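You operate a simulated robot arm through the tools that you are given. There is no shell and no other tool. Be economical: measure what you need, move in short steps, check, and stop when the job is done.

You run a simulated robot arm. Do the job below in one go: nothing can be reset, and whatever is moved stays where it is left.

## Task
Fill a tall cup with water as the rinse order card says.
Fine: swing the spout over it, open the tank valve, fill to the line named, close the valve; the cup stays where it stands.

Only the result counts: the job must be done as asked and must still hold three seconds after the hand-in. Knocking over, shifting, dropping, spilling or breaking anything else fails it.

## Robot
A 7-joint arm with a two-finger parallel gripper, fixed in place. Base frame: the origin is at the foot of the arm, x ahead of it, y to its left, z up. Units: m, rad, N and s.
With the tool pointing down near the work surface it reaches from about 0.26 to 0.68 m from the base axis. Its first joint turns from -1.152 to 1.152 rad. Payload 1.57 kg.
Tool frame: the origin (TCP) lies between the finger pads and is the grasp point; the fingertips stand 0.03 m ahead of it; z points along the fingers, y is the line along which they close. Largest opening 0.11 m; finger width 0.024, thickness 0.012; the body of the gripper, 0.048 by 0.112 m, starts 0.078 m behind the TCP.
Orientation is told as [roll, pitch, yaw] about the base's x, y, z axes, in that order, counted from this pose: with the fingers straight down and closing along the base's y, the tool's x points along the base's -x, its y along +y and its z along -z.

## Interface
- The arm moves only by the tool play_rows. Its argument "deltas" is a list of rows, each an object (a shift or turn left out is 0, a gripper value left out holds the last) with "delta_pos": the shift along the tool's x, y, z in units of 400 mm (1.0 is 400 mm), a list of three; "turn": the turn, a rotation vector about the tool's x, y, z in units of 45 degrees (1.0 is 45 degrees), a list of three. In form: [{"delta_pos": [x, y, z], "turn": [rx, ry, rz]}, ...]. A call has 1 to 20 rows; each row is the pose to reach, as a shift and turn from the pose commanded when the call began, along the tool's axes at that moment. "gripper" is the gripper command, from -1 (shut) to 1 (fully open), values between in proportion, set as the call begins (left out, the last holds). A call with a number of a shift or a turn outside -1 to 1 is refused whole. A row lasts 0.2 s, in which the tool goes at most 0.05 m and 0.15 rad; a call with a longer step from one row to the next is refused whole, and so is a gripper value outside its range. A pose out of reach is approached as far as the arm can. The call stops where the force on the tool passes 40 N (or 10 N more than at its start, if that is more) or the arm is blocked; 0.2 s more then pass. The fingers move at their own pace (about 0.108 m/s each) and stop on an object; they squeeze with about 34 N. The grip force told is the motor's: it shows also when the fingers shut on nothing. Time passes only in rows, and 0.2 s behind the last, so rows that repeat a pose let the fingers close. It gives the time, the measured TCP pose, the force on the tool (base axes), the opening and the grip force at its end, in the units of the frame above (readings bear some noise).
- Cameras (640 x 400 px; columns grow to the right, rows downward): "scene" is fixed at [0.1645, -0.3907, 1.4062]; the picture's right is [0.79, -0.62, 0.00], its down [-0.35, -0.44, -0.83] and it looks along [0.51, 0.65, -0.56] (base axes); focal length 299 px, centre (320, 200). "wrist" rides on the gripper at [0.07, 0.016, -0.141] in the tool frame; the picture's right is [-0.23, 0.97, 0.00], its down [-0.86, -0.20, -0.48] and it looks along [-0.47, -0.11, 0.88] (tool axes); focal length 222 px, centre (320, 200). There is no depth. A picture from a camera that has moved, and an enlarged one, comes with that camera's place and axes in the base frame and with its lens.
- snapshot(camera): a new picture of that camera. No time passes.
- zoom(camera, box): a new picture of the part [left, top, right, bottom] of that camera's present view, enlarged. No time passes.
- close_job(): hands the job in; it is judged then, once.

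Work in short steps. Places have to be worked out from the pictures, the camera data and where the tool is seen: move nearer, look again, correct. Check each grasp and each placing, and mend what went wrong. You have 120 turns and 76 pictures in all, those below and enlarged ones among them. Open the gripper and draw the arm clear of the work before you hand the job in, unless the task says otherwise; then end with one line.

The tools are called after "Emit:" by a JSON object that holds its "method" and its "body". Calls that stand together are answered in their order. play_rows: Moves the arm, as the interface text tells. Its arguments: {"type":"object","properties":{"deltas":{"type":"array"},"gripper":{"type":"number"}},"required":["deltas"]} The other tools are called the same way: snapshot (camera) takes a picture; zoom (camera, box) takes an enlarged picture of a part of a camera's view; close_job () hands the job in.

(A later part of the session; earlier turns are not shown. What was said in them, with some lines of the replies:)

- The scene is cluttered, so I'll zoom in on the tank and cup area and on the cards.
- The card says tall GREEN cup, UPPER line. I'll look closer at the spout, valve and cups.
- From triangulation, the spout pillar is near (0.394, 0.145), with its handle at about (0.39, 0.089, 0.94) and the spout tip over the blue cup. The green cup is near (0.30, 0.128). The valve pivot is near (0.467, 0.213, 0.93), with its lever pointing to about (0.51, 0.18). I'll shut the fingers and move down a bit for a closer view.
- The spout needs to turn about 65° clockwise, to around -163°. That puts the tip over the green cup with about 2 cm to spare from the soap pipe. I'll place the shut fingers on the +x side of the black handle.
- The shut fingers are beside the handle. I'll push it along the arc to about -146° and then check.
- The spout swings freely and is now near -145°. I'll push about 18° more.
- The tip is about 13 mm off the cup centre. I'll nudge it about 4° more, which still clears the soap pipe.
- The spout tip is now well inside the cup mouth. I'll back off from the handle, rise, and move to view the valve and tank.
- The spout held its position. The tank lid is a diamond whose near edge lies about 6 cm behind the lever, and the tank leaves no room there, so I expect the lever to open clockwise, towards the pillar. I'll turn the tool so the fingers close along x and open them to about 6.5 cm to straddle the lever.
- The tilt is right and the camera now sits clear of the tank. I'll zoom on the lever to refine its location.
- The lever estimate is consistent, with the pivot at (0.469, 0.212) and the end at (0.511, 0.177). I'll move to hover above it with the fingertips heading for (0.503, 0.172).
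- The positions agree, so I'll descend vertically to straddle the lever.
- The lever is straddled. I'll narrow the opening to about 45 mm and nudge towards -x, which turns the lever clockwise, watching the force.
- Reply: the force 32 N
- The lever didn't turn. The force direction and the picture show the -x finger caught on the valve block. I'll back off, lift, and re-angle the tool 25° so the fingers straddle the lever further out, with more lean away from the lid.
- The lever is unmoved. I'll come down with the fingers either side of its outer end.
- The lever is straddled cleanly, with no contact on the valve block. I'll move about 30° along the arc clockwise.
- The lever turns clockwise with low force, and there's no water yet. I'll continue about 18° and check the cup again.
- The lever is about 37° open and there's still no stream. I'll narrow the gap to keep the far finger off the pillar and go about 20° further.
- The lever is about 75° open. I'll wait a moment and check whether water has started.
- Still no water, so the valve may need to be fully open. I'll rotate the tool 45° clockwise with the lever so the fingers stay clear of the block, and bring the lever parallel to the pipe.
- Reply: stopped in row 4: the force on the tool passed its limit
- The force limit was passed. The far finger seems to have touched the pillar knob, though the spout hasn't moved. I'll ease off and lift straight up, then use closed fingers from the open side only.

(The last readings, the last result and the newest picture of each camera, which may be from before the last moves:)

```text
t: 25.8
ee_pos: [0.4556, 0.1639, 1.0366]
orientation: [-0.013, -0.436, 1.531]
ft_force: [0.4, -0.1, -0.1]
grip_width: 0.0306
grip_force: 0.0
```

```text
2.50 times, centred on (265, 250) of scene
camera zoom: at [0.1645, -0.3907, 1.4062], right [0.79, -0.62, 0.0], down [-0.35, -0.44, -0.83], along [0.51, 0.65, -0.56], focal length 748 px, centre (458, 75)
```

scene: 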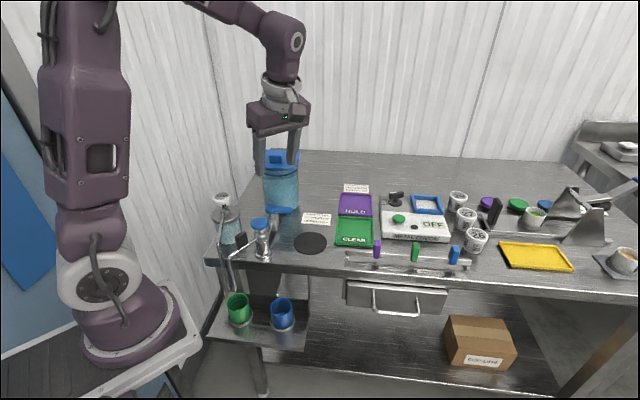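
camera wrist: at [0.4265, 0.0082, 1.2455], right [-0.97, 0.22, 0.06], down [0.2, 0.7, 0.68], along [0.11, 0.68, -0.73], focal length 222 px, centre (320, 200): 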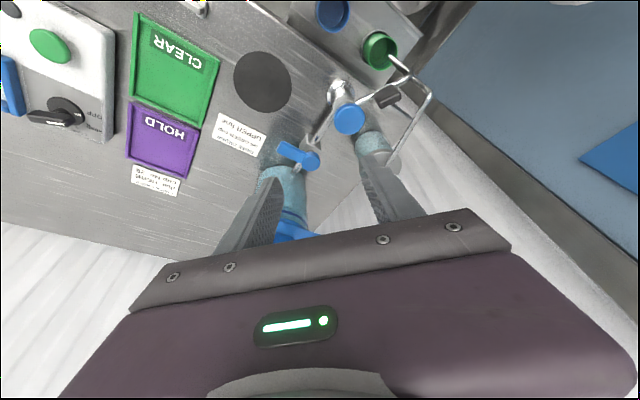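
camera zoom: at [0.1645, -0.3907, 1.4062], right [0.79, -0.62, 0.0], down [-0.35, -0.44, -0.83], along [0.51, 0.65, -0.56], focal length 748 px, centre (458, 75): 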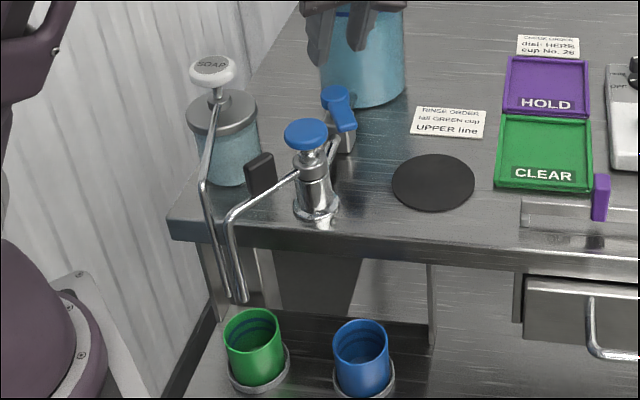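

The lever is at about -108°, some 65° open, and no water has come. I'll shut the fingers and set them down on the lever's +x side.

Emit:
{"method": "play_rows", "body": {"deltas": [{"delta_pos": [0.02, -0.08, -0.009]}, {"delta_pos": [0.055, -0.08, 0.066]}, {"delta_pos": [0.09, -0.08, 0.141]}, {"delta_pos": [0.125, -0.08, 0.2165]}, {"delta_pos": [0.125, -0.08, 0.2165]}], "gripper": -1}}

Emit:
{"method": "zoom", "body": {"camera": "wrist", "box": [200, 40, 440, 240]}}

```text
t: 27.0
ee_pos: [0.4885, 0.1543, 0.9368]
orientation: [-0.012, -0.433, 1.531]
ft_force: [0.7, -0.1, 0.5]
grip_width: 0.0001
grip_force: 21.0
```

```text
2.00 times, centred on (320, 140) of wrist
camera zoom: at [0.4654, 0.0324, 1.0353], right [-0.96, 0.25, 0.08], down [0.22, 0.57, 0.8], along [0.15, 0.79, -0.6], focal length 444 px, centre (320, 320)
```

zoom: 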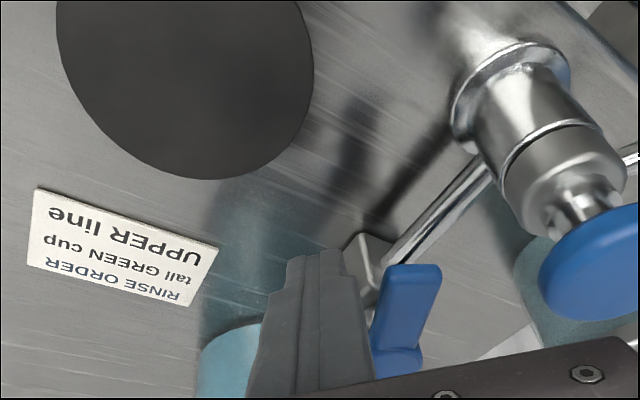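

The closed fingers are beside the lever. I'll push -x about 28 mm in small rows and check the cup.

Emit:
{"method": "play_rows", "body": {"deltas": [{"delta_pos": [0, 0.025, 0]}, {"delta_pos": [0, 0.045, 0]}, {"delta_pos": [0, 0.06, 0]}, {"delta_pos": [0, 0.075, 0]}]}}

Emit:
{"method": "zoom", "body": {"camera": "wrist", "box": [200, 40, 440, 240]}}

Emit:
{"method": "zoom", "body": {"camera": "scene", "box": [205, 195, 305, 330]}}

```text
t: 28.0
ee_pos: [0.4585, 0.1544, 0.9379]
orientation: [-0.011, -0.433, 1.532]
ft_force: [2.2, -0.5, -2.0]
grip_width: 0.0003
grip_force: 21.0
```

```text
2.00 times, centred on (320, 140) of wrist
camera zoom: at [0.4351, 0.0328, 1.0347], right [-0.96, 0.25, 0.08], down [0.22, 0.57, 0.8], along [0.15, 0.79, -0.6], focal length 444 px, centre (320, 320)
```

zoom: 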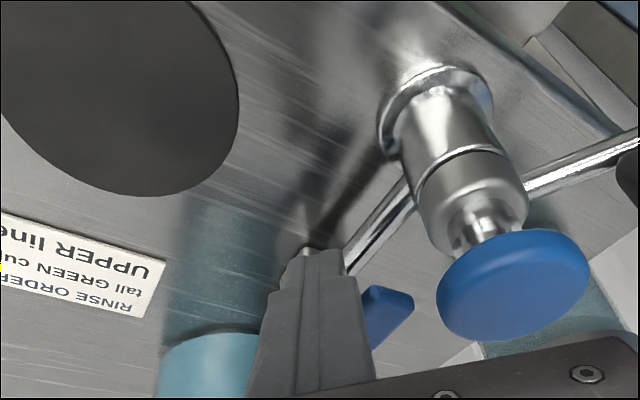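

```text
2.96 times, centred on (255, 262) of scene
camera zoom: at [0.1646, -0.3907, 1.4062], right [0.79, -0.62, 0.0], down [-0.35, -0.44, -0.83], along [0.51, 0.65, -0.56], focal length 886 px, centre (513, 15)
```

zoom: 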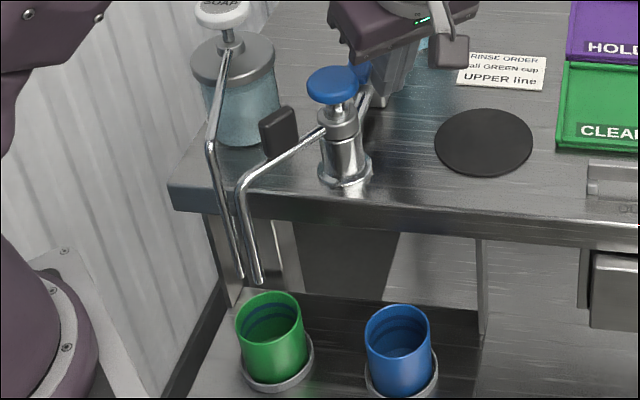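

The lever now lies along the pipe, about 92° open. I'll wait a little and look for flow.

Emit:
{"method": "play_rows", "body": {"deltas": [{"delta_pos": [0, 0, 0]}, {"delta_pos": [0, 0, 0]}]}}

Emit:
{"method": "zoom", "body": {"camera": "scene", "box": [205, 265, 305, 330]}}

```text
t: 28.6
ee_pos: [0.4577, 0.1559, 0.9365]
orientation: [-0.012, -0.434, 1.532]
ft_force: [1.0, -0.8, -1.3]
grip_width: 0.0
grip_force: 21.2
```

```text
6.15 times, centred on (255, 298) of scene
camera zoom: at [0.1646, -0.3907, 1.4062], right [0.79, -0.62, 0.0], down [-0.35, -0.44, -0.83], along [0.51, 0.65, -0.56], focal length 1841 px, centre (720, -400)
```

zoom: 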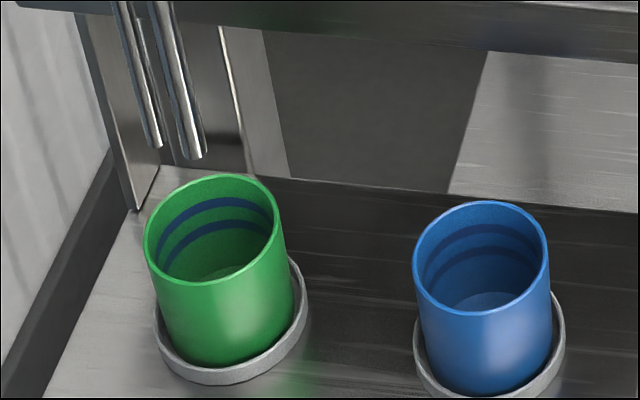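

The valve is fully open but there's no flow, so the blue press-knob on the spout pillar is probably the self-closing tap. I'll back off the lever, rise, straighten the tool to vertical, and look again.

Emit:
{"method": "play_rows", "body": {"deltas": [{"delta_pos": [0, -0.05, 0]}, {"delta_pos": [-0.042, -0.05, -0.09]}, {"delta_pos": [-0.084, -0.05, -0.18]}, {"delta_pos": [-0.127, -0.05, -0.272]}, {"delta_pos": [-0.127, -0.05, -0.272]}]}}

Emit:
{"method": "play_rows", "body": {"deltas": [{"turn": [0, 0.185, 0]}, {"turn": [0, 0.37, 0]}, {"turn": [0, 0.554, 0]}, {"turn": [0, 0.554, 0]}]}}

Emit:
{"method": "zoom", "body": {"camera": "wrist", "box": [240, 40, 480, 240]}}

Emit:
{"method": "zoom", "body": {"camera": "scene", "box": [205, 170, 325, 330]}}

```text
t: 29.8
ee_pos: [0.4782, 0.1526, 1.0583]
orientation: [-0.012, -0.434, 1.532]
ft_force: [-0.3, -0.6, -0.6]
grip_width: 0.0
grip_force: 21.3
```

```text
t: 30.8
ee_pos: [0.4761, 0.1536, 1.0557]
orientation: [-0.011, 0.004, 1.528]
ft_force: [-0.1, 0.4, 0.9]
grip_width: 0.0
grip_force: 21.6
```

```text
2.00 times, centred on (360, 140) of wrist
camera zoom: at [0.4555, 0.0851, 1.1976], right [-0.96, 0.27, -0.01], down [0.23, 0.85, 0.48], along [0.14, 0.46, -0.88], focal length 444 px, centre (240, 320)
```

zoom: 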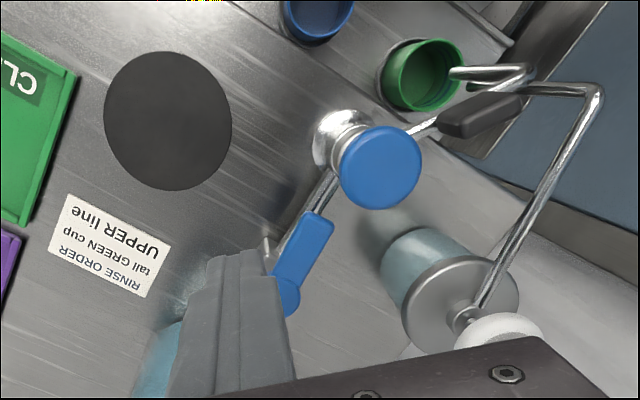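

```text
2.50 times, centred on (265, 250) of scene
camera zoom: at [0.1645, -0.3907, 1.4062], right [0.79, -0.62, 0.0], down [-0.35, -0.44, -0.83], along [0.51, 0.65, -0.56], focal length 748 px, centre (458, 75)
```

zoom: 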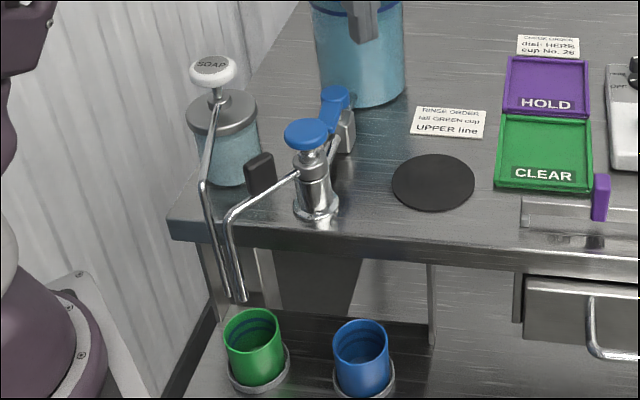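

The valve lever stays open. I'll move the shut fingers to just above the pillar knob at about (0.396, 0.144).

Emit:
{"method": "play_rows", "body": {"deltas": [{"delta_pos": [0.017, 0.1, 0.03]}, {"delta_pos": [0.034, 0.199, 0.065]}, {"delta_pos": [0.034, 0.199, 0.13]}, {"delta_pos": [0.034, 0.199, 0.13]}]}}

Emit:
{"method": "zoom", "body": {"camera": "scene", "box": [225, 170, 305, 270]}}

Emit:
{"method": "zoom", "body": {"camera": "wrist", "box": [240, 40, 480, 240]}}

```text
t: 31.8
ee_pos: [0.3978, 0.1426, 1.0042]
orientation: [-0.013, 0.002, 1.527]
ft_force: [-0.1, -0.4, -0.1]
grip_width: 0.0
grip_force: 21.1
```

```text
4.00 times, centred on (265, 220) of scene
camera zoom: at [0.1645, -0.3907, 1.4062], right [0.79, -0.62, 0.0], down [-0.35, -0.44, -0.83], along [0.51, 0.65, -0.56], focal length 1197 px, centre (540, 120)
```

zoom: 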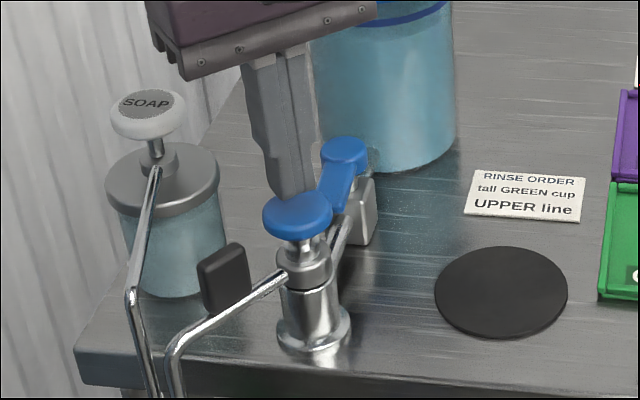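

```text
2.00 times, centred on (360, 140) of wrist
camera zoom: at [0.3764, 0.0743, 1.1448], right [-0.96, 0.27, -0.01], down [0.23, 0.85, 0.48], along [0.14, 0.46, -0.88], focal length 444 px, centre (240, 320)
```

zoom: 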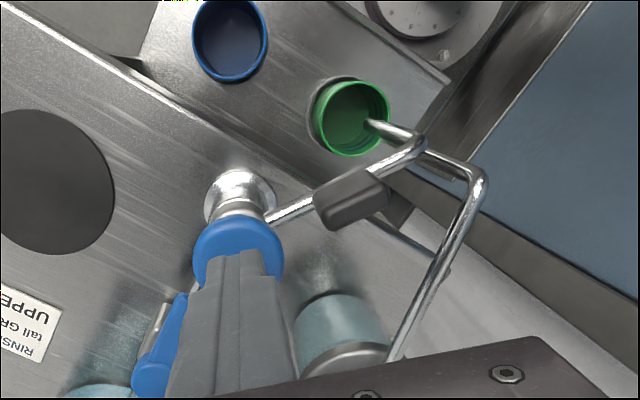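

The fingertip is centred over the knob. I'll press in small steps, watching the force and the cup.

Emit:
{"method": "play_rows", "body": {"deltas": [{"delta_pos": [0, 0, 0.025]}, {"delta_pos": [0, 0, 0.045]}]}}

Emit:
{"method": "zoom", "body": {"camera": "scene", "box": [205, 195, 305, 330]}}

```text
t: 32.4
ee_pos: [0.3977, 0.1446, 0.9877]
orientation: [-0.013, 0.001, 1.527]
ft_force: [-1.6, -1.2, 2.0]
grip_width: 0.0
grip_force: 21.2
```

```text
2.96 times, centred on (255, 262) of scene
camera zoom: at [0.1645, -0.3908, 1.4062], right [0.79, -0.62, 0.0], down [-0.35, -0.44, -0.83], along [0.51, 0.65, -0.56], focal length 886 px, centre (513, 15)
```

zoom: 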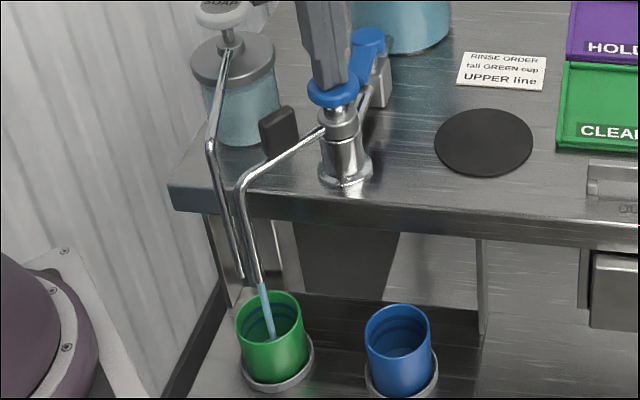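

Water is flowing into the green cup. I'll hold the press and monitor the level in short intervals.

Emit:
{"method": "play_rows", "body": {"deltas": [{"delta_pos": [0, 0, 0]}]}}

Emit:
{"method": "zoom", "body": {"camera": "scene", "box": [220, 280, 260, 330]}}

```text
t: 32.8
ee_pos: [0.3987, 0.1443, 0.9879]
orientation: [-0.012, 0.001, 1.527]
ft_force: [-0.4, -1.4, 2.0]
grip_width: 0.0
grip_force: 21.4
```

```text
8.00 times, centred on (240, 305) of scene
camera zoom: at [0.1645, -0.3908, 1.4062], right [0.79, -0.62, 0.0], down [-0.35, -0.44, -0.83], along [0.51, 0.65, -0.56], focal length 2393 px, centre (960, -640)
```

zoom: 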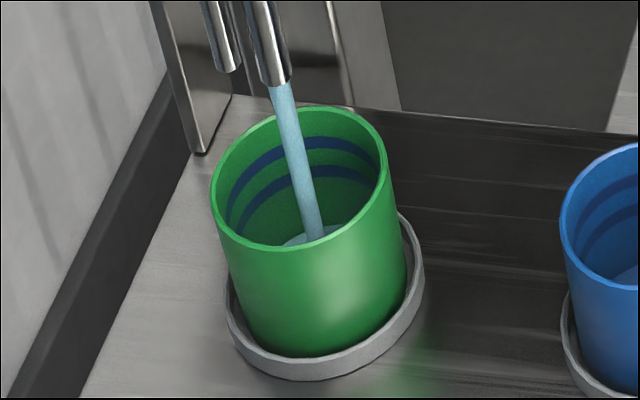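

Emit:
{"method": "play_rows", "body": {"deltas": [{"delta_pos": [0, 0, 0]}, {"delta_pos": [0, 0, 0]}, {"delta_pos": [0, 0, 0]}, {"delta_pos": [0, 0, 0]}]}}

Emit:
{"method": "zoom", "body": {"camera": "scene", "box": [220, 280, 260, 330]}}

```text
t: 33.8
ee_pos: [0.3971, 0.1457, 0.9867]
orientation: [-0.013, 0.002, 1.527]
ft_force: [-0.1, 0.0, 1.3]
grip_width: 0.0003
grip_force: 21.1
```

```text
8.00 times, centred on (240, 305) of scene
camera zoom: at [0.1645, -0.3908, 1.4062], right [0.79, -0.62, 0.0], down [-0.35, -0.44, -0.83], along [0.51, 0.65, -0.56], focal length 2393 px, centre (960, -640)
```

zoom: 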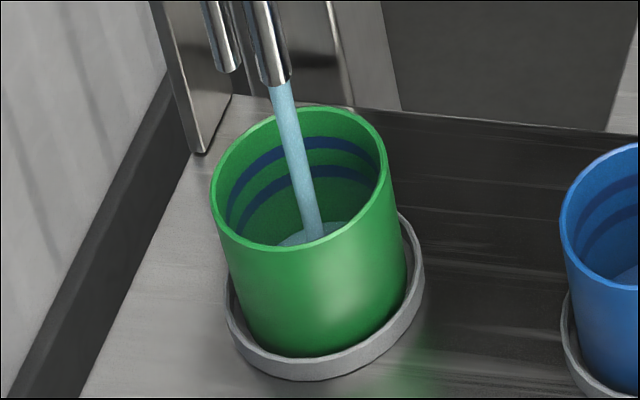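

The level rises slowly, about 6 px of this view per second. I'll hold for about 3 s.

Emit:
{"method": "play_rows", "body": {"deltas": [{"delta_pos": [0, 0, 0]}, {"delta_pos": [0, 0, 0]}, {"delta_pos": [0, 0, 0]}, {"delta_pos": [0, 0, 0]}, {"delta_pos": [0, 0, 0]}, {"delta_pos": [0, 0, 0]}, {"delta_pos": [0, 0, 0]}, {"delta_pos": [0, 0, 0]}, {"delta_pos": [0, 0, 0]}, {"delta_pos": [0, 0, 0]}, {"delta_pos": [0, 0, 0]}, {"delta_pos": [0, 0, 0]}, {"delta_pos": [0, 0, 0]}, {"delta_pos": [0, 0, 0]}]}}

Emit:
{"method": "zoom", "body": {"camera": "scene", "box": [220, 280, 260, 330]}}

```text
t: 36.8
ee_pos: [0.3979, 0.1437, 0.9878]
orientation: [-0.013, 0.002, 1.528]
ft_force: [0.1, -0.9, 1.3]
grip_width: 0.0
grip_force: 20.9
```

```text
8.00 times, centred on (240, 305) of scene
camera zoom: at [0.1645, -0.3907, 1.4062], right [0.79, -0.62, 0.0], down [-0.35, -0.44, -0.83], along [0.51, 0.65, -0.56], focal length 2393 px, centre (960, -640)
```

zoom: 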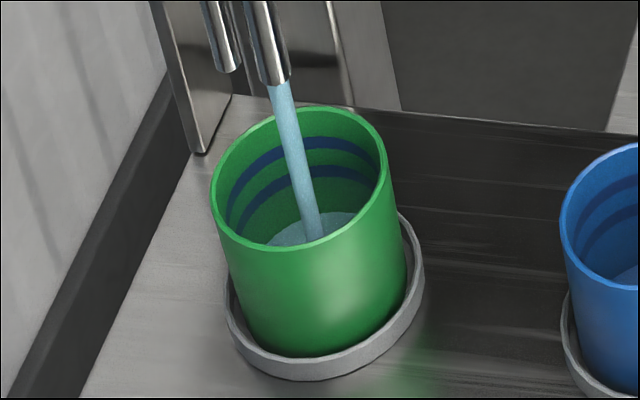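

Emit:
{"method": "play_rows", "body": {"deltas": [{"delta_pos": [0, 0, 0]}, {"delta_pos": [0, 0, 0]}, {"delta_pos": [0, 0, 0]}, {"delta_pos": [0, 0, 0]}, {"delta_pos": [0, 0, 0]}, {"delta_pos": [0, 0, 0]}, {"delta_pos": [0, 0, 0]}, {"delta_pos": [0, 0, 0]}, {"delta_pos": [0, 0, 0]}, {"delta_pos": [0, 0, 0]}, {"delta_pos": [0, 0, 0]}, {"delta_pos": [0, 0, 0]}, {"delta_pos": [0, 0, 0]}, {"delta_pos": [0, 0, 0]}, {"delta_pos": [0, 0, 0]}, {"delta_pos": [0, 0, 0]}, {"delta_pos": [0, 0, 0]}, {"delta_pos": [0, 0, 0]}, {"delta_pos": [0, 0, 0]}, {"delta_pos": [0, 0, 0]}]}}

Emit:
{"method": "zoom", "body": {"camera": "scene", "box": [220, 280, 260, 330]}}

```text
t: 41.0
ee_pos: [0.3979, 0.1443, 0.9887]
orientation: [-0.014, 0.003, 1.528]
ft_force: [0.0, 0.4, 2.1]
grip_width: 0.0003
grip_force: 21.4
```

```text
8.00 times, centred on (240, 305) of scene
camera zoom: at [0.1645, -0.3907, 1.4062], right [0.79, -0.62, 0.0], down [-0.35, -0.44, -0.83], along [0.51, 0.65, -0.56], focal length 2393 px, centre (960, -640)
```

zoom: 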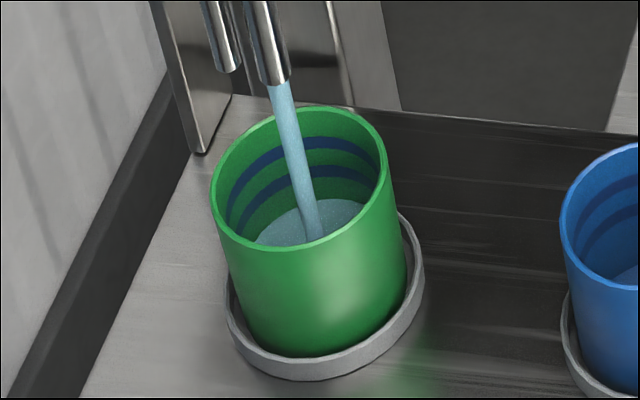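

The rate is about 3 px/s and the upper line is about 56 px away, so roughly 18 s more. I'll hold 8.4 s and check.

Emit:
{"method": "play_rows", "body": {"deltas": [{"delta_pos": [0, 0, 0]}, {"delta_pos": [0, 0, 0]}, {"delta_pos": [0, 0, 0]}, {"delta_pos": [0, 0, 0]}, {"delta_pos": [0, 0, 0]}, {"delta_pos": [0, 0, 0]}, {"delta_pos": [0, 0, 0]}, {"delta_pos": [0, 0, 0]}, {"delta_pos": [0, 0, 0]}, {"delta_pos": [0, 0, 0]}, {"delta_pos": [0, 0, 0]}, {"delta_pos": [0, 0, 0]}, {"delta_pos": [0, 0, 0]}, {"delta_pos": [0, 0, 0]}, {"delta_pos": [0, 0, 0]}, {"delta_pos": [0, 0, 0]}, {"delta_pos": [0, 0, 0]}, {"delta_pos": [0, 0, 0]}, {"delta_pos": [0, 0, 0]}, {"delta_pos": [0, 0, 0]}]}}

Emit:
{"method": "play_rows", "body": {"deltas": [{"delta_pos": [0, 0, 0]}, {"delta_pos": [0, 0, 0]}, {"delta_pos": [0, 0, 0]}, {"delta_pos": [0, 0, 0]}, {"delta_pos": [0, 0, 0]}, {"delta_pos": [0, 0, 0]}, {"delta_pos": [0, 0, 0]}, {"delta_pos": [0, 0, 0]}, {"delta_pos": [0, 0, 0]}, {"delta_pos": [0, 0, 0]}, {"delta_pos": [0, 0, 0]}, {"delta_pos": [0, 0, 0]}, {"delta_pos": [0, 0, 0]}, {"delta_pos": [0, 0, 0]}, {"delta_pos": [0, 0, 0]}, {"delta_pos": [0, 0, 0]}, {"delta_pos": [0, 0, 0]}, {"delta_pos": [0, 0, 0]}, {"delta_pos": [0, 0, 0]}, {"delta_pos": [0, 0, 0]}]}}

Emit:
{"method": "zoom", "body": {"camera": "scene", "box": [220, 280, 260, 330]}}

```text
t: 45.2
ee_pos: [0.3985, 0.1446, 0.988]
orientation: [-0.013, 0.001, 1.526]
ft_force: [-0.6, -0.4, 2.4]
grip_width: 0.0001
grip_force: 21.4
```

```text
t: 49.4
ee_pos: [0.3977, 0.1438, 0.9867]
orientation: [-0.012, 0.003, 1.527]
ft_force: [-0.3, 0.1, 1.7]
grip_width: 0.0
grip_force: 21.4
```

```text
8.00 times, centred on (240, 305) of scene
camera zoom: at [0.1645, -0.3907, 1.4062], right [0.79, -0.62, 0.0], down [-0.35, -0.44, -0.83], along [0.51, 0.65, -0.56], focal length 2393 px, centre (960, -640)
```

zoom: 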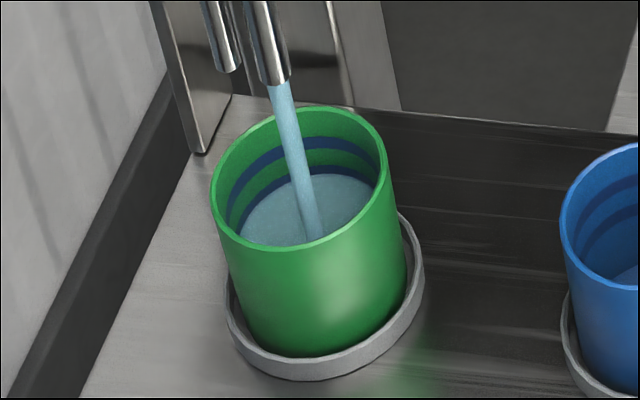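

The level is at the lower line. I need about 10 s more, so I'll hold about 7.2 s and then check finely.

Emit:
{"method": "play_rows", "body": {"deltas": [{"delta_pos": [0, 0, 0]}, {"delta_pos": [0, 0, 0]}, {"delta_pos": [0, 0, 0]}, {"delta_pos": [0, 0, 0]}, {"delta_pos": [0, 0, 0]}, {"delta_pos": [0, 0, 0]}, {"delta_pos": [0, 0, 0]}, {"delta_pos": [0, 0, 0]}, {"delta_pos": [0, 0, 0]}, {"delta_pos": [0, 0, 0]}, {"delta_pos": [0, 0, 0]}, {"delta_pos": [0, 0, 0]}, {"delta_pos": [0, 0, 0]}, {"delta_pos": [0, 0, 0]}, {"delta_pos": [0, 0, 0]}, {"delta_pos": [0, 0, 0]}, {"delta_pos": [0, 0, 0]}, {"delta_pos": [0, 0, 0]}, {"delta_pos": [0, 0, 0]}, {"delta_pos": [0, 0, 0]}]}}

Emit:
{"method": "play_rows", "body": {"deltas": [{"delta_pos": [0, 0, 0]}, {"delta_pos": [0, 0, 0]}, {"delta_pos": [0, 0, 0]}, {"delta_pos": [0, 0, 0]}, {"delta_pos": [0, 0, 0]}, {"delta_pos": [0, 0, 0]}, {"delta_pos": [0, 0, 0]}, {"delta_pos": [0, 0, 0]}, {"delta_pos": [0, 0, 0]}, {"delta_pos": [0, 0, 0]}, {"delta_pos": [0, 0, 0]}, {"delta_pos": [0, 0, 0]}, {"delta_pos": [0, 0, 0]}, {"delta_pos": [0, 0, 0]}]}}

Emit:
{"method": "zoom", "body": {"camera": "scene", "box": [230, 288, 254, 318]}}

```text
t: 53.6
ee_pos: [0.3987, 0.1442, 0.987]
orientation: [-0.013, 0.003, 1.525]
ft_force: [-1.3, -0.6, 2.3]
grip_width: 0.0
grip_force: 21.2
```

```text
t: 56.6
ee_pos: [0.3981, 0.1445, 0.9887]
orientation: [-0.012, 0.001, 1.525]
ft_force: [1.3, 0.0, 2.3]
grip_width: 0.0002
grip_force: 21.1
```

```text
13.33 times, centred on (242, 303) of scene
camera zoom: at [0.1645, -0.3907, 1.4062], right [0.79, -0.62, 0.0], down [-0.35, -0.44, -0.83], along [0.51, 0.65, -0.56], focal length 3989 px, centre (1360, -1173)
```

zoom: 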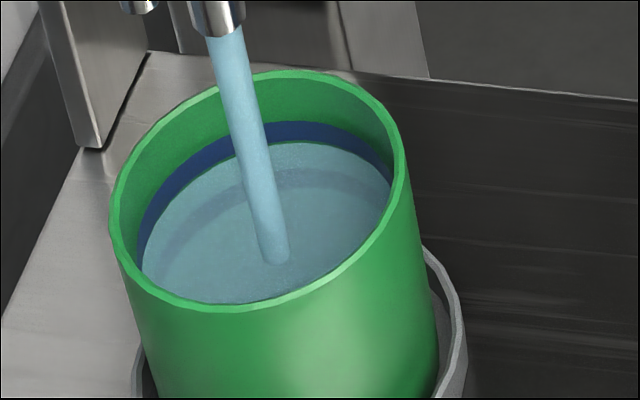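

The level is just under the upper band. I'll hold about 1 s more, then release the knob.

Emit:
{"method": "play_rows", "body": {"deltas": [{"delta_pos": [0, 0, 0]}, {"delta_pos": [0, 0, 0]}, {"delta_pos": [0, 0, 0]}, {"delta_pos": [0, 0, 0]}, {"delta_pos": [0, 0, 0]}, {"delta_pos": [0, 0, 0]}, {"delta_pos": [0, 0, -0.04]}, {"delta_pos": [0, 0, -0.1]}]}}

Emit:
{"method": "zoom", "body": {"camera": "scene", "box": [230, 288, 254, 318]}}

```text
t: 58.4
ee_pos: [0.3985, 0.1455, 1.0281]
orientation: [-0.009, 0.002, 1.528]
ft_force: [-0.8, -0.6, -0.1]
grip_width: 0.0001
grip_force: 21.1
```

```text
13.33 times, centred on (242, 303) of scene
camera zoom: at [0.1645, -0.3907, 1.4062], right [0.79, -0.62, 0.0], down [-0.35, -0.44, -0.83], along [0.51, 0.65, -0.56], focal length 3989 px, centre (1360, -1173)
```

zoom: 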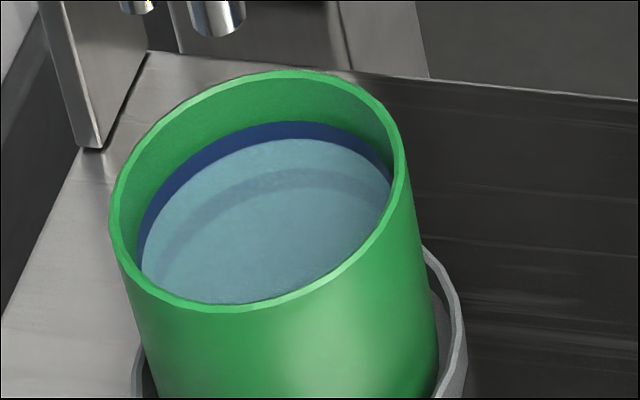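

Flow stopped on release. The level is a bit under the band's middle, so I'll top up with a press of about 1 s.

Emit:
{"method": "play_rows", "body": {"deltas": [{"delta_pos": [0, 0, 0.06]}, {"delta_pos": [0, 0, 0.1]}, {"delta_pos": [0, 0, 0.1]}, {"delta_pos": [0, 0, 0.1]}, {"delta_pos": [0, 0, 0.1]}, {"delta_pos": [0, 0, 0.1]}, {"delta_pos": [0, 0, 0.04]}, {"delta_pos": [0, 0, 0]}]}}

Emit:
{"method": "zoom", "body": {"camera": "scene", "box": [230, 288, 254, 318]}}

```text
t: 60.2
ee_pos: [0.3977, 0.1433, 1.0276]
orientation: [-0.011, 0.003, 1.526]
ft_force: [0.0, 0.3, 0.2]
grip_width: 0.0
grip_force: 21.1
```

```text
13.33 times, centred on (242, 303) of scene
camera zoom: at [0.1645, -0.3907, 1.4062], right [0.79, -0.62, 0.0], down [-0.35, -0.44, -0.83], along [0.51, 0.65, -0.56], focal length 3989 px, centre (1360, -1173)
```

zoom: 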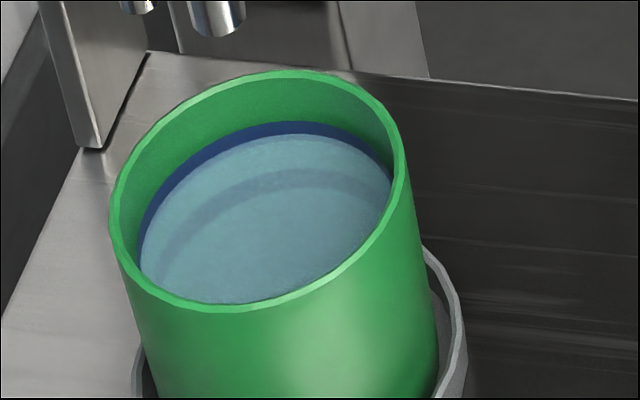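

The level now sits mid-band on the upper line. Next I'll close the valve by pushing the lever back from its soap-bottle side. I'll rise and yaw to about 130° so the gripper body clears the soap head and the lid.

Emit:
{"method": "play_rows", "body": {"deltas": [{"delta_pos": [0, 0, -0.06]}, {"delta_pos": [0, 0, -0.125]}, {"delta_pos": [0, 0, -0.125], "turn": [0, 0, -0.16]}, {"delta_pos": [0, 0, -0.125], "turn": [0, 0, -0.32]}, {"delta_pos": [0, 0, -0.125], "turn": [0, 0, -0.48]}, {"delta_pos": [0, 0, -0.125], "turn": [0, 0, -0.64]}, {"delta_pos": [0, 0, -0.125], "turn": [0, 0, -0.8]}, {"delta_pos": [0, 0, -0.125], "turn": [0, 0, -0.944]}, {"delta_pos": [0, 0, -0.125], "turn": [0, 0, -0.944]}]}}

Emit:
{"method": "play_rows", "body": {"deltas": [{"delta_pos": [-0.044, -0.07, 0]}, {"delta_pos": [-0.0885, -0.1395, 0]}, {"delta_pos": [-0.0885, -0.1395, 0]}]}}

Emit:
{"method": "zoom", "body": {"camera": "wrist", "box": [220, 40, 500, 240]}}

Emit:
{"method": "zoom", "body": {"camera": "scene", "box": [205, 140, 325, 260]}}

```text
t: 62.2
ee_pos: [0.3965, 0.1442, 1.0774]
orientation: [-0.008, 0.01, 2.271]
ft_force: [-0.8, -0.6, -0.2]
grip_width: 0.0
grip_force: 21.5
```

```text
t: 63.0
ee_pos: [0.4169, 0.2067, 1.0758]
orientation: [-0.005, 0.01, 2.269]
ft_force: [0.7, -0.6, 0.1]
grip_width: 0.0
grip_force: 21.8
```

```text
2.00 times, centred on (360, 140) of wrist
camera zoom: at [0.4471, 0.1433, 1.2168], right [-0.89, -0.45, -0.01], down [-0.4, 0.78, 0.47], along [-0.21, 0.43, -0.88], focal length 444 px, centre (240, 320)
```

zoom: 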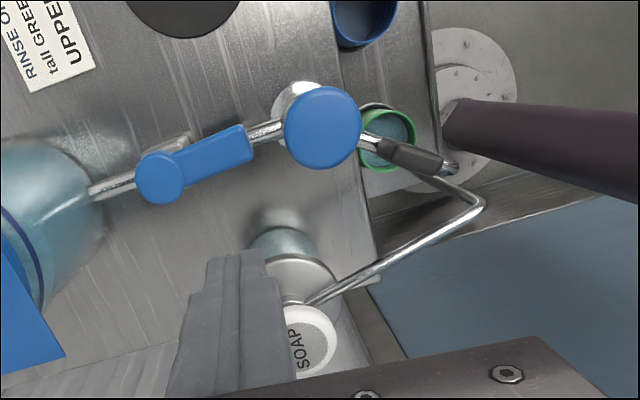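

```text
3.33 times, centred on (265, 200) of scene
camera zoom: at [0.1645, -0.3907, 1.4062], right [0.79, -0.62, 0.0], down [-0.35, -0.44, -0.83], along [0.51, 0.65, -0.56], focal length 997 px, centre (503, 200)
```

zoom: 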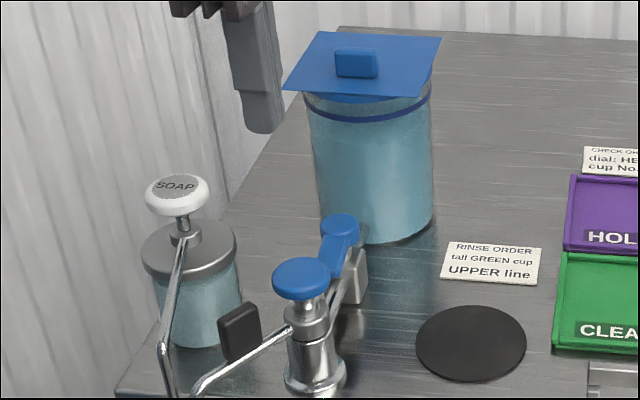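

The geometry matches, with the lever at -135° and clear space for the fingers on its far side. Descending.

Emit:
{"method": "play_rows", "body": {"deltas": [{"delta_pos": [0, 0, 0.085]}, {"delta_pos": [0, 0, 0.17]}, {"delta_pos": [0, 0, 0.255]}, {"delta_pos": [0, 0, 0.3345]}, {"delta_pos": [0, 0, 0.3345]}]}}

Emit:
{"method": "zoom", "body": {"camera": "wrist", "box": [220, 40, 500, 240]}}

```text
t: 64.2
ee_pos: [0.4166, 0.2065, 0.9424]
orientation: [-0.008, 0.008, 2.267]
ft_force: [0.2, 0.1, 0.0]
grip_width: 0.0
grip_force: 21.1
```

```text
2.00 times, centred on (360, 140) of wrist
camera zoom: at [0.4481, 0.143, 1.0832], right [-0.89, -0.45, -0.01], down [-0.4, 0.78, 0.47], along [-0.21, 0.43, -0.88], focal length 444 px, centre (240, 320)
```

zoom: 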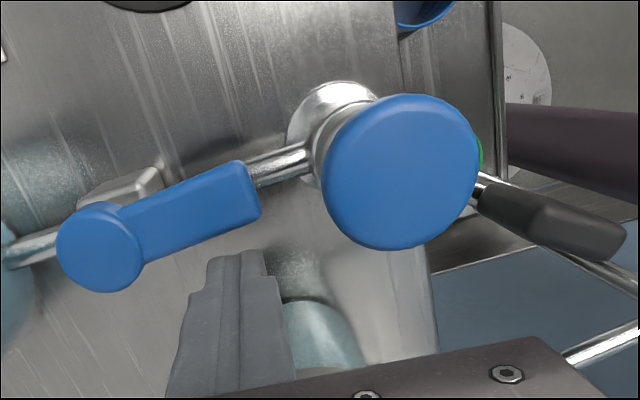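

I'll sweep the lever back counter-clockwise along the arc.

Emit:
{"method": "play_rows", "body": {"deltas": [{"delta_pos": [0.03, 0.008, 0]}, {"delta_pos": [0.06, 0.0165, 0]}, {"delta_pos": [0.083, 0.015, 0]}, {"delta_pos": [0.106, 0.013, 0]}, {"delta_pos": [0.127, 0.004, 0]}, {"delta_pos": [0.1485, -0.006, 0]}, {"delta_pos": [0.165, -0.022, 0]}, {"delta_pos": [0.1815, -0.0385, 0]}, {"delta_pos": [0.1815, -0.0385, 0]}]}}

Emit:
{"method": "zoom", "body": {"camera": "wrist", "box": [200, 40, 480, 240]}}

```text
t: 66.2
ee_pos: [0.4764, 0.1595, 0.9433]
orientation: [-0.006, 0.009, 2.27]
ft_force: [-0.3, 0.9, 0.8]
grip_width: 0.0002
grip_force: 21.8
```

```text
2.00 times, centred on (340, 140) of wrist
camera zoom: at [0.5079, 0.0969, 1.0843], right [-0.89, -0.45, -0.01], down [-0.4, 0.78, 0.47], along [-0.21, 0.43, -0.88], focal length 444 px, centre (280, 320)
```

zoom: 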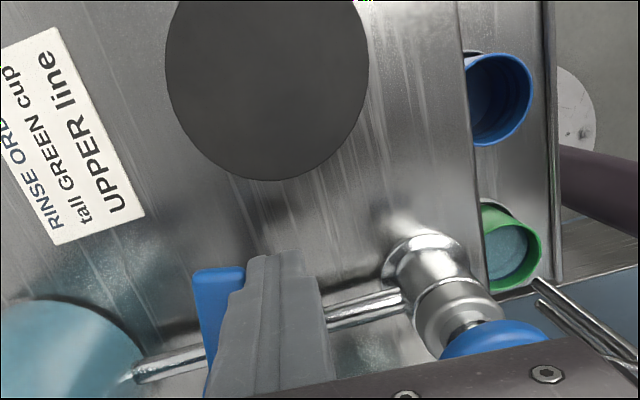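

The lever follows. I'll push the remaining angle until it meets its closed stop.

Emit:
{"method": "play_rows", "body": {"deltas": [{"delta_pos": [0.008, -0.021, 0]}, {"delta_pos": [0.016, -0.042, 0]}, {"delta_pos": [0.0145, -0.05, 0]}, {"delta_pos": [0.0145, -0.05, 0]}]}}

Emit:
{"method": "zoom", "body": {"camera": "wrist", "box": [200, 40, 480, 240]}}

Emit:
{"method": "zoom", "body": {"camera": "scene", "box": [235, 170, 315, 240]}}

```text
t: 66.8
ee_pos: [0.489, 0.1663, 0.9425]
orientation: [0.01, 0.006, 2.268]
ft_force: [-8.1, -4.2, 3.8]
grip_width: 0.0
grip_force: 21.4
stopped in row 3: the force on the tool passed its limit (the readings are from after the stop); the commanded pose is now the measured one
```

```text
2.00 times, centred on (340, 140) of wrist
camera zoom: at [0.5216, 0.1027, 1.0841], right [-0.89, -0.45, 0.01], down [-0.4, 0.79, 0.47], along [-0.22, 0.42, -0.88], focal length 444 px, centre (280, 320)
```

zoom: 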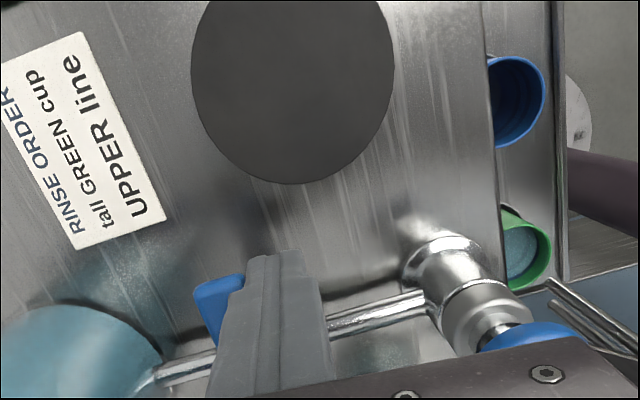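

```text
5.71 times, centred on (275, 205) of scene
camera zoom: at [0.1643, -0.3909, 1.4062], right [0.79, -0.62, 0.0], down [-0.35, -0.44, -0.83], along [0.51, 0.65, -0.56], focal length 1710 px, centre (577, 171)
```

zoom: 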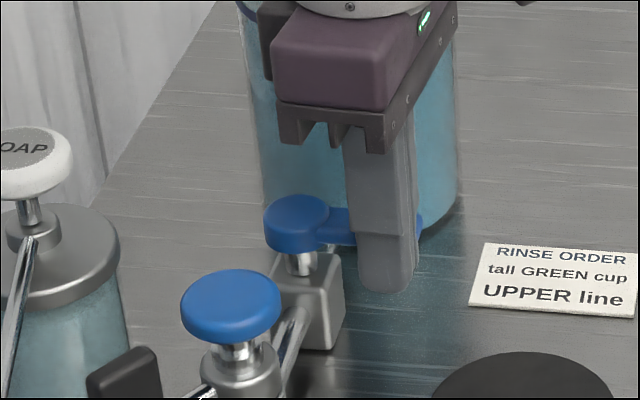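

The lever hit its stop at the original closed angle. I'll back off, rise clear, and check everything.

Emit:
{"method": "play_rows", "body": {"deltas": [{"delta_pos": [0.019, 0.055, 0]}, {"delta_pos": [0.019, 0.055, -0.11]}, {"delta_pos": [0.019, 0.055, -0.22]}, {"delta_pos": [0.019, 0.055, -0.33]}, {"delta_pos": [0.019, 0.055, -0.44]}, {"delta_pos": [0.019, 0.055, -0.55]}, {"delta_pos": [0.1, 0.055, -0.55]}, {"delta_pos": [0.2, 0.055, -0.55]}, {"delta_pos": [0.2, 0.055, -0.55]}], "gripper": 1}}

Emit:
{"method": "zoom", "body": {"camera": "scene", "box": [235, 195, 315, 265]}}

Emit:
{"method": "zoom", "body": {"camera": "scene", "box": [230, 288, 254, 318]}}

Emit:
{"method": "snapshot", "body": {"camera": "scene"}}

```text
t: 68.8
ee_pos: [0.5251, 0.0952, 1.1638]
orientation: [0.005, 0.007, 2.269]
ft_force: [0.5, 0.7, 0.4]
grip_width: 0.1101
grip_force: 0.0
```

```text
5.71 times, centred on (275, 230) of scene
camera zoom: at [0.1645, -0.3908, 1.4062], right [0.79, -0.62, 0.0], down [-0.35, -0.44, -0.83], along [0.51, 0.65, -0.56], focal length 1710 px, centre (577, 29)
```

zoom: 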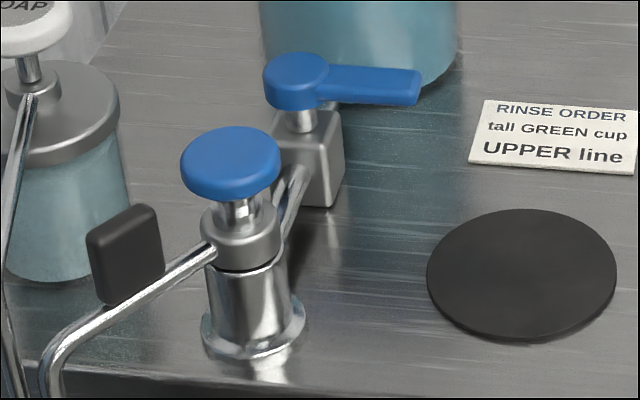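

```text
13.33 times, centred on (242, 303) of scene
camera zoom: at [0.1645, -0.3908, 1.4062], right [0.79, -0.62, 0.0], down [-0.35, -0.44, -0.83], along [0.51, 0.65, -0.56], focal length 3989 px, centre (1360, -1173)
```

zoom: 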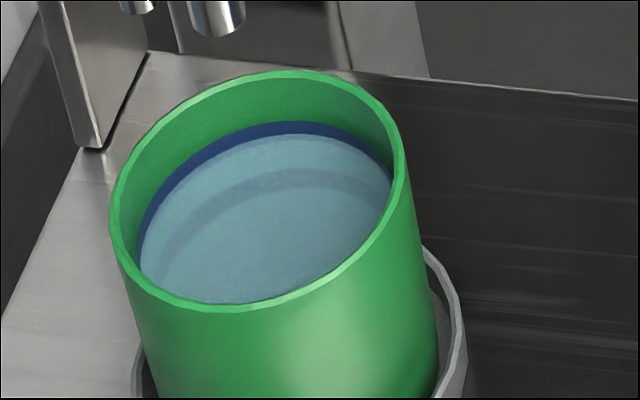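

```text
5 pictures are left
```

scene: 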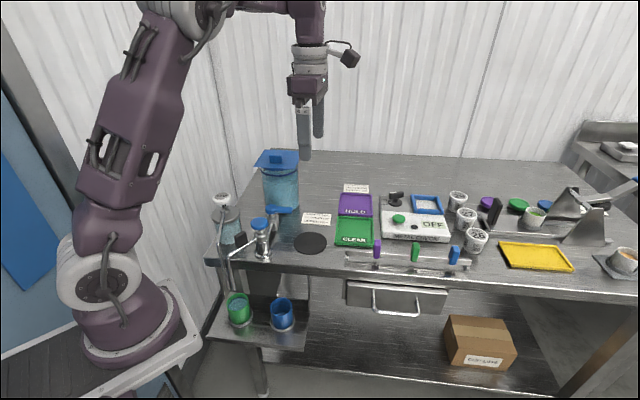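

The lever matches its original closed position, the green cup's level is on the upper line, and there's no drip. Everything else is undisturbed, and the gripper is open and clear, so I'm handing in.

Emit:
{"method": "close_job", "body": {}}

```text
The job is handed in.
```

The tall green cup is filled to its upper line as the rinse order card says: it still stands in place, the tank valve is closed, the spout is left over the cup, and nothing was spilled or visibly moved.
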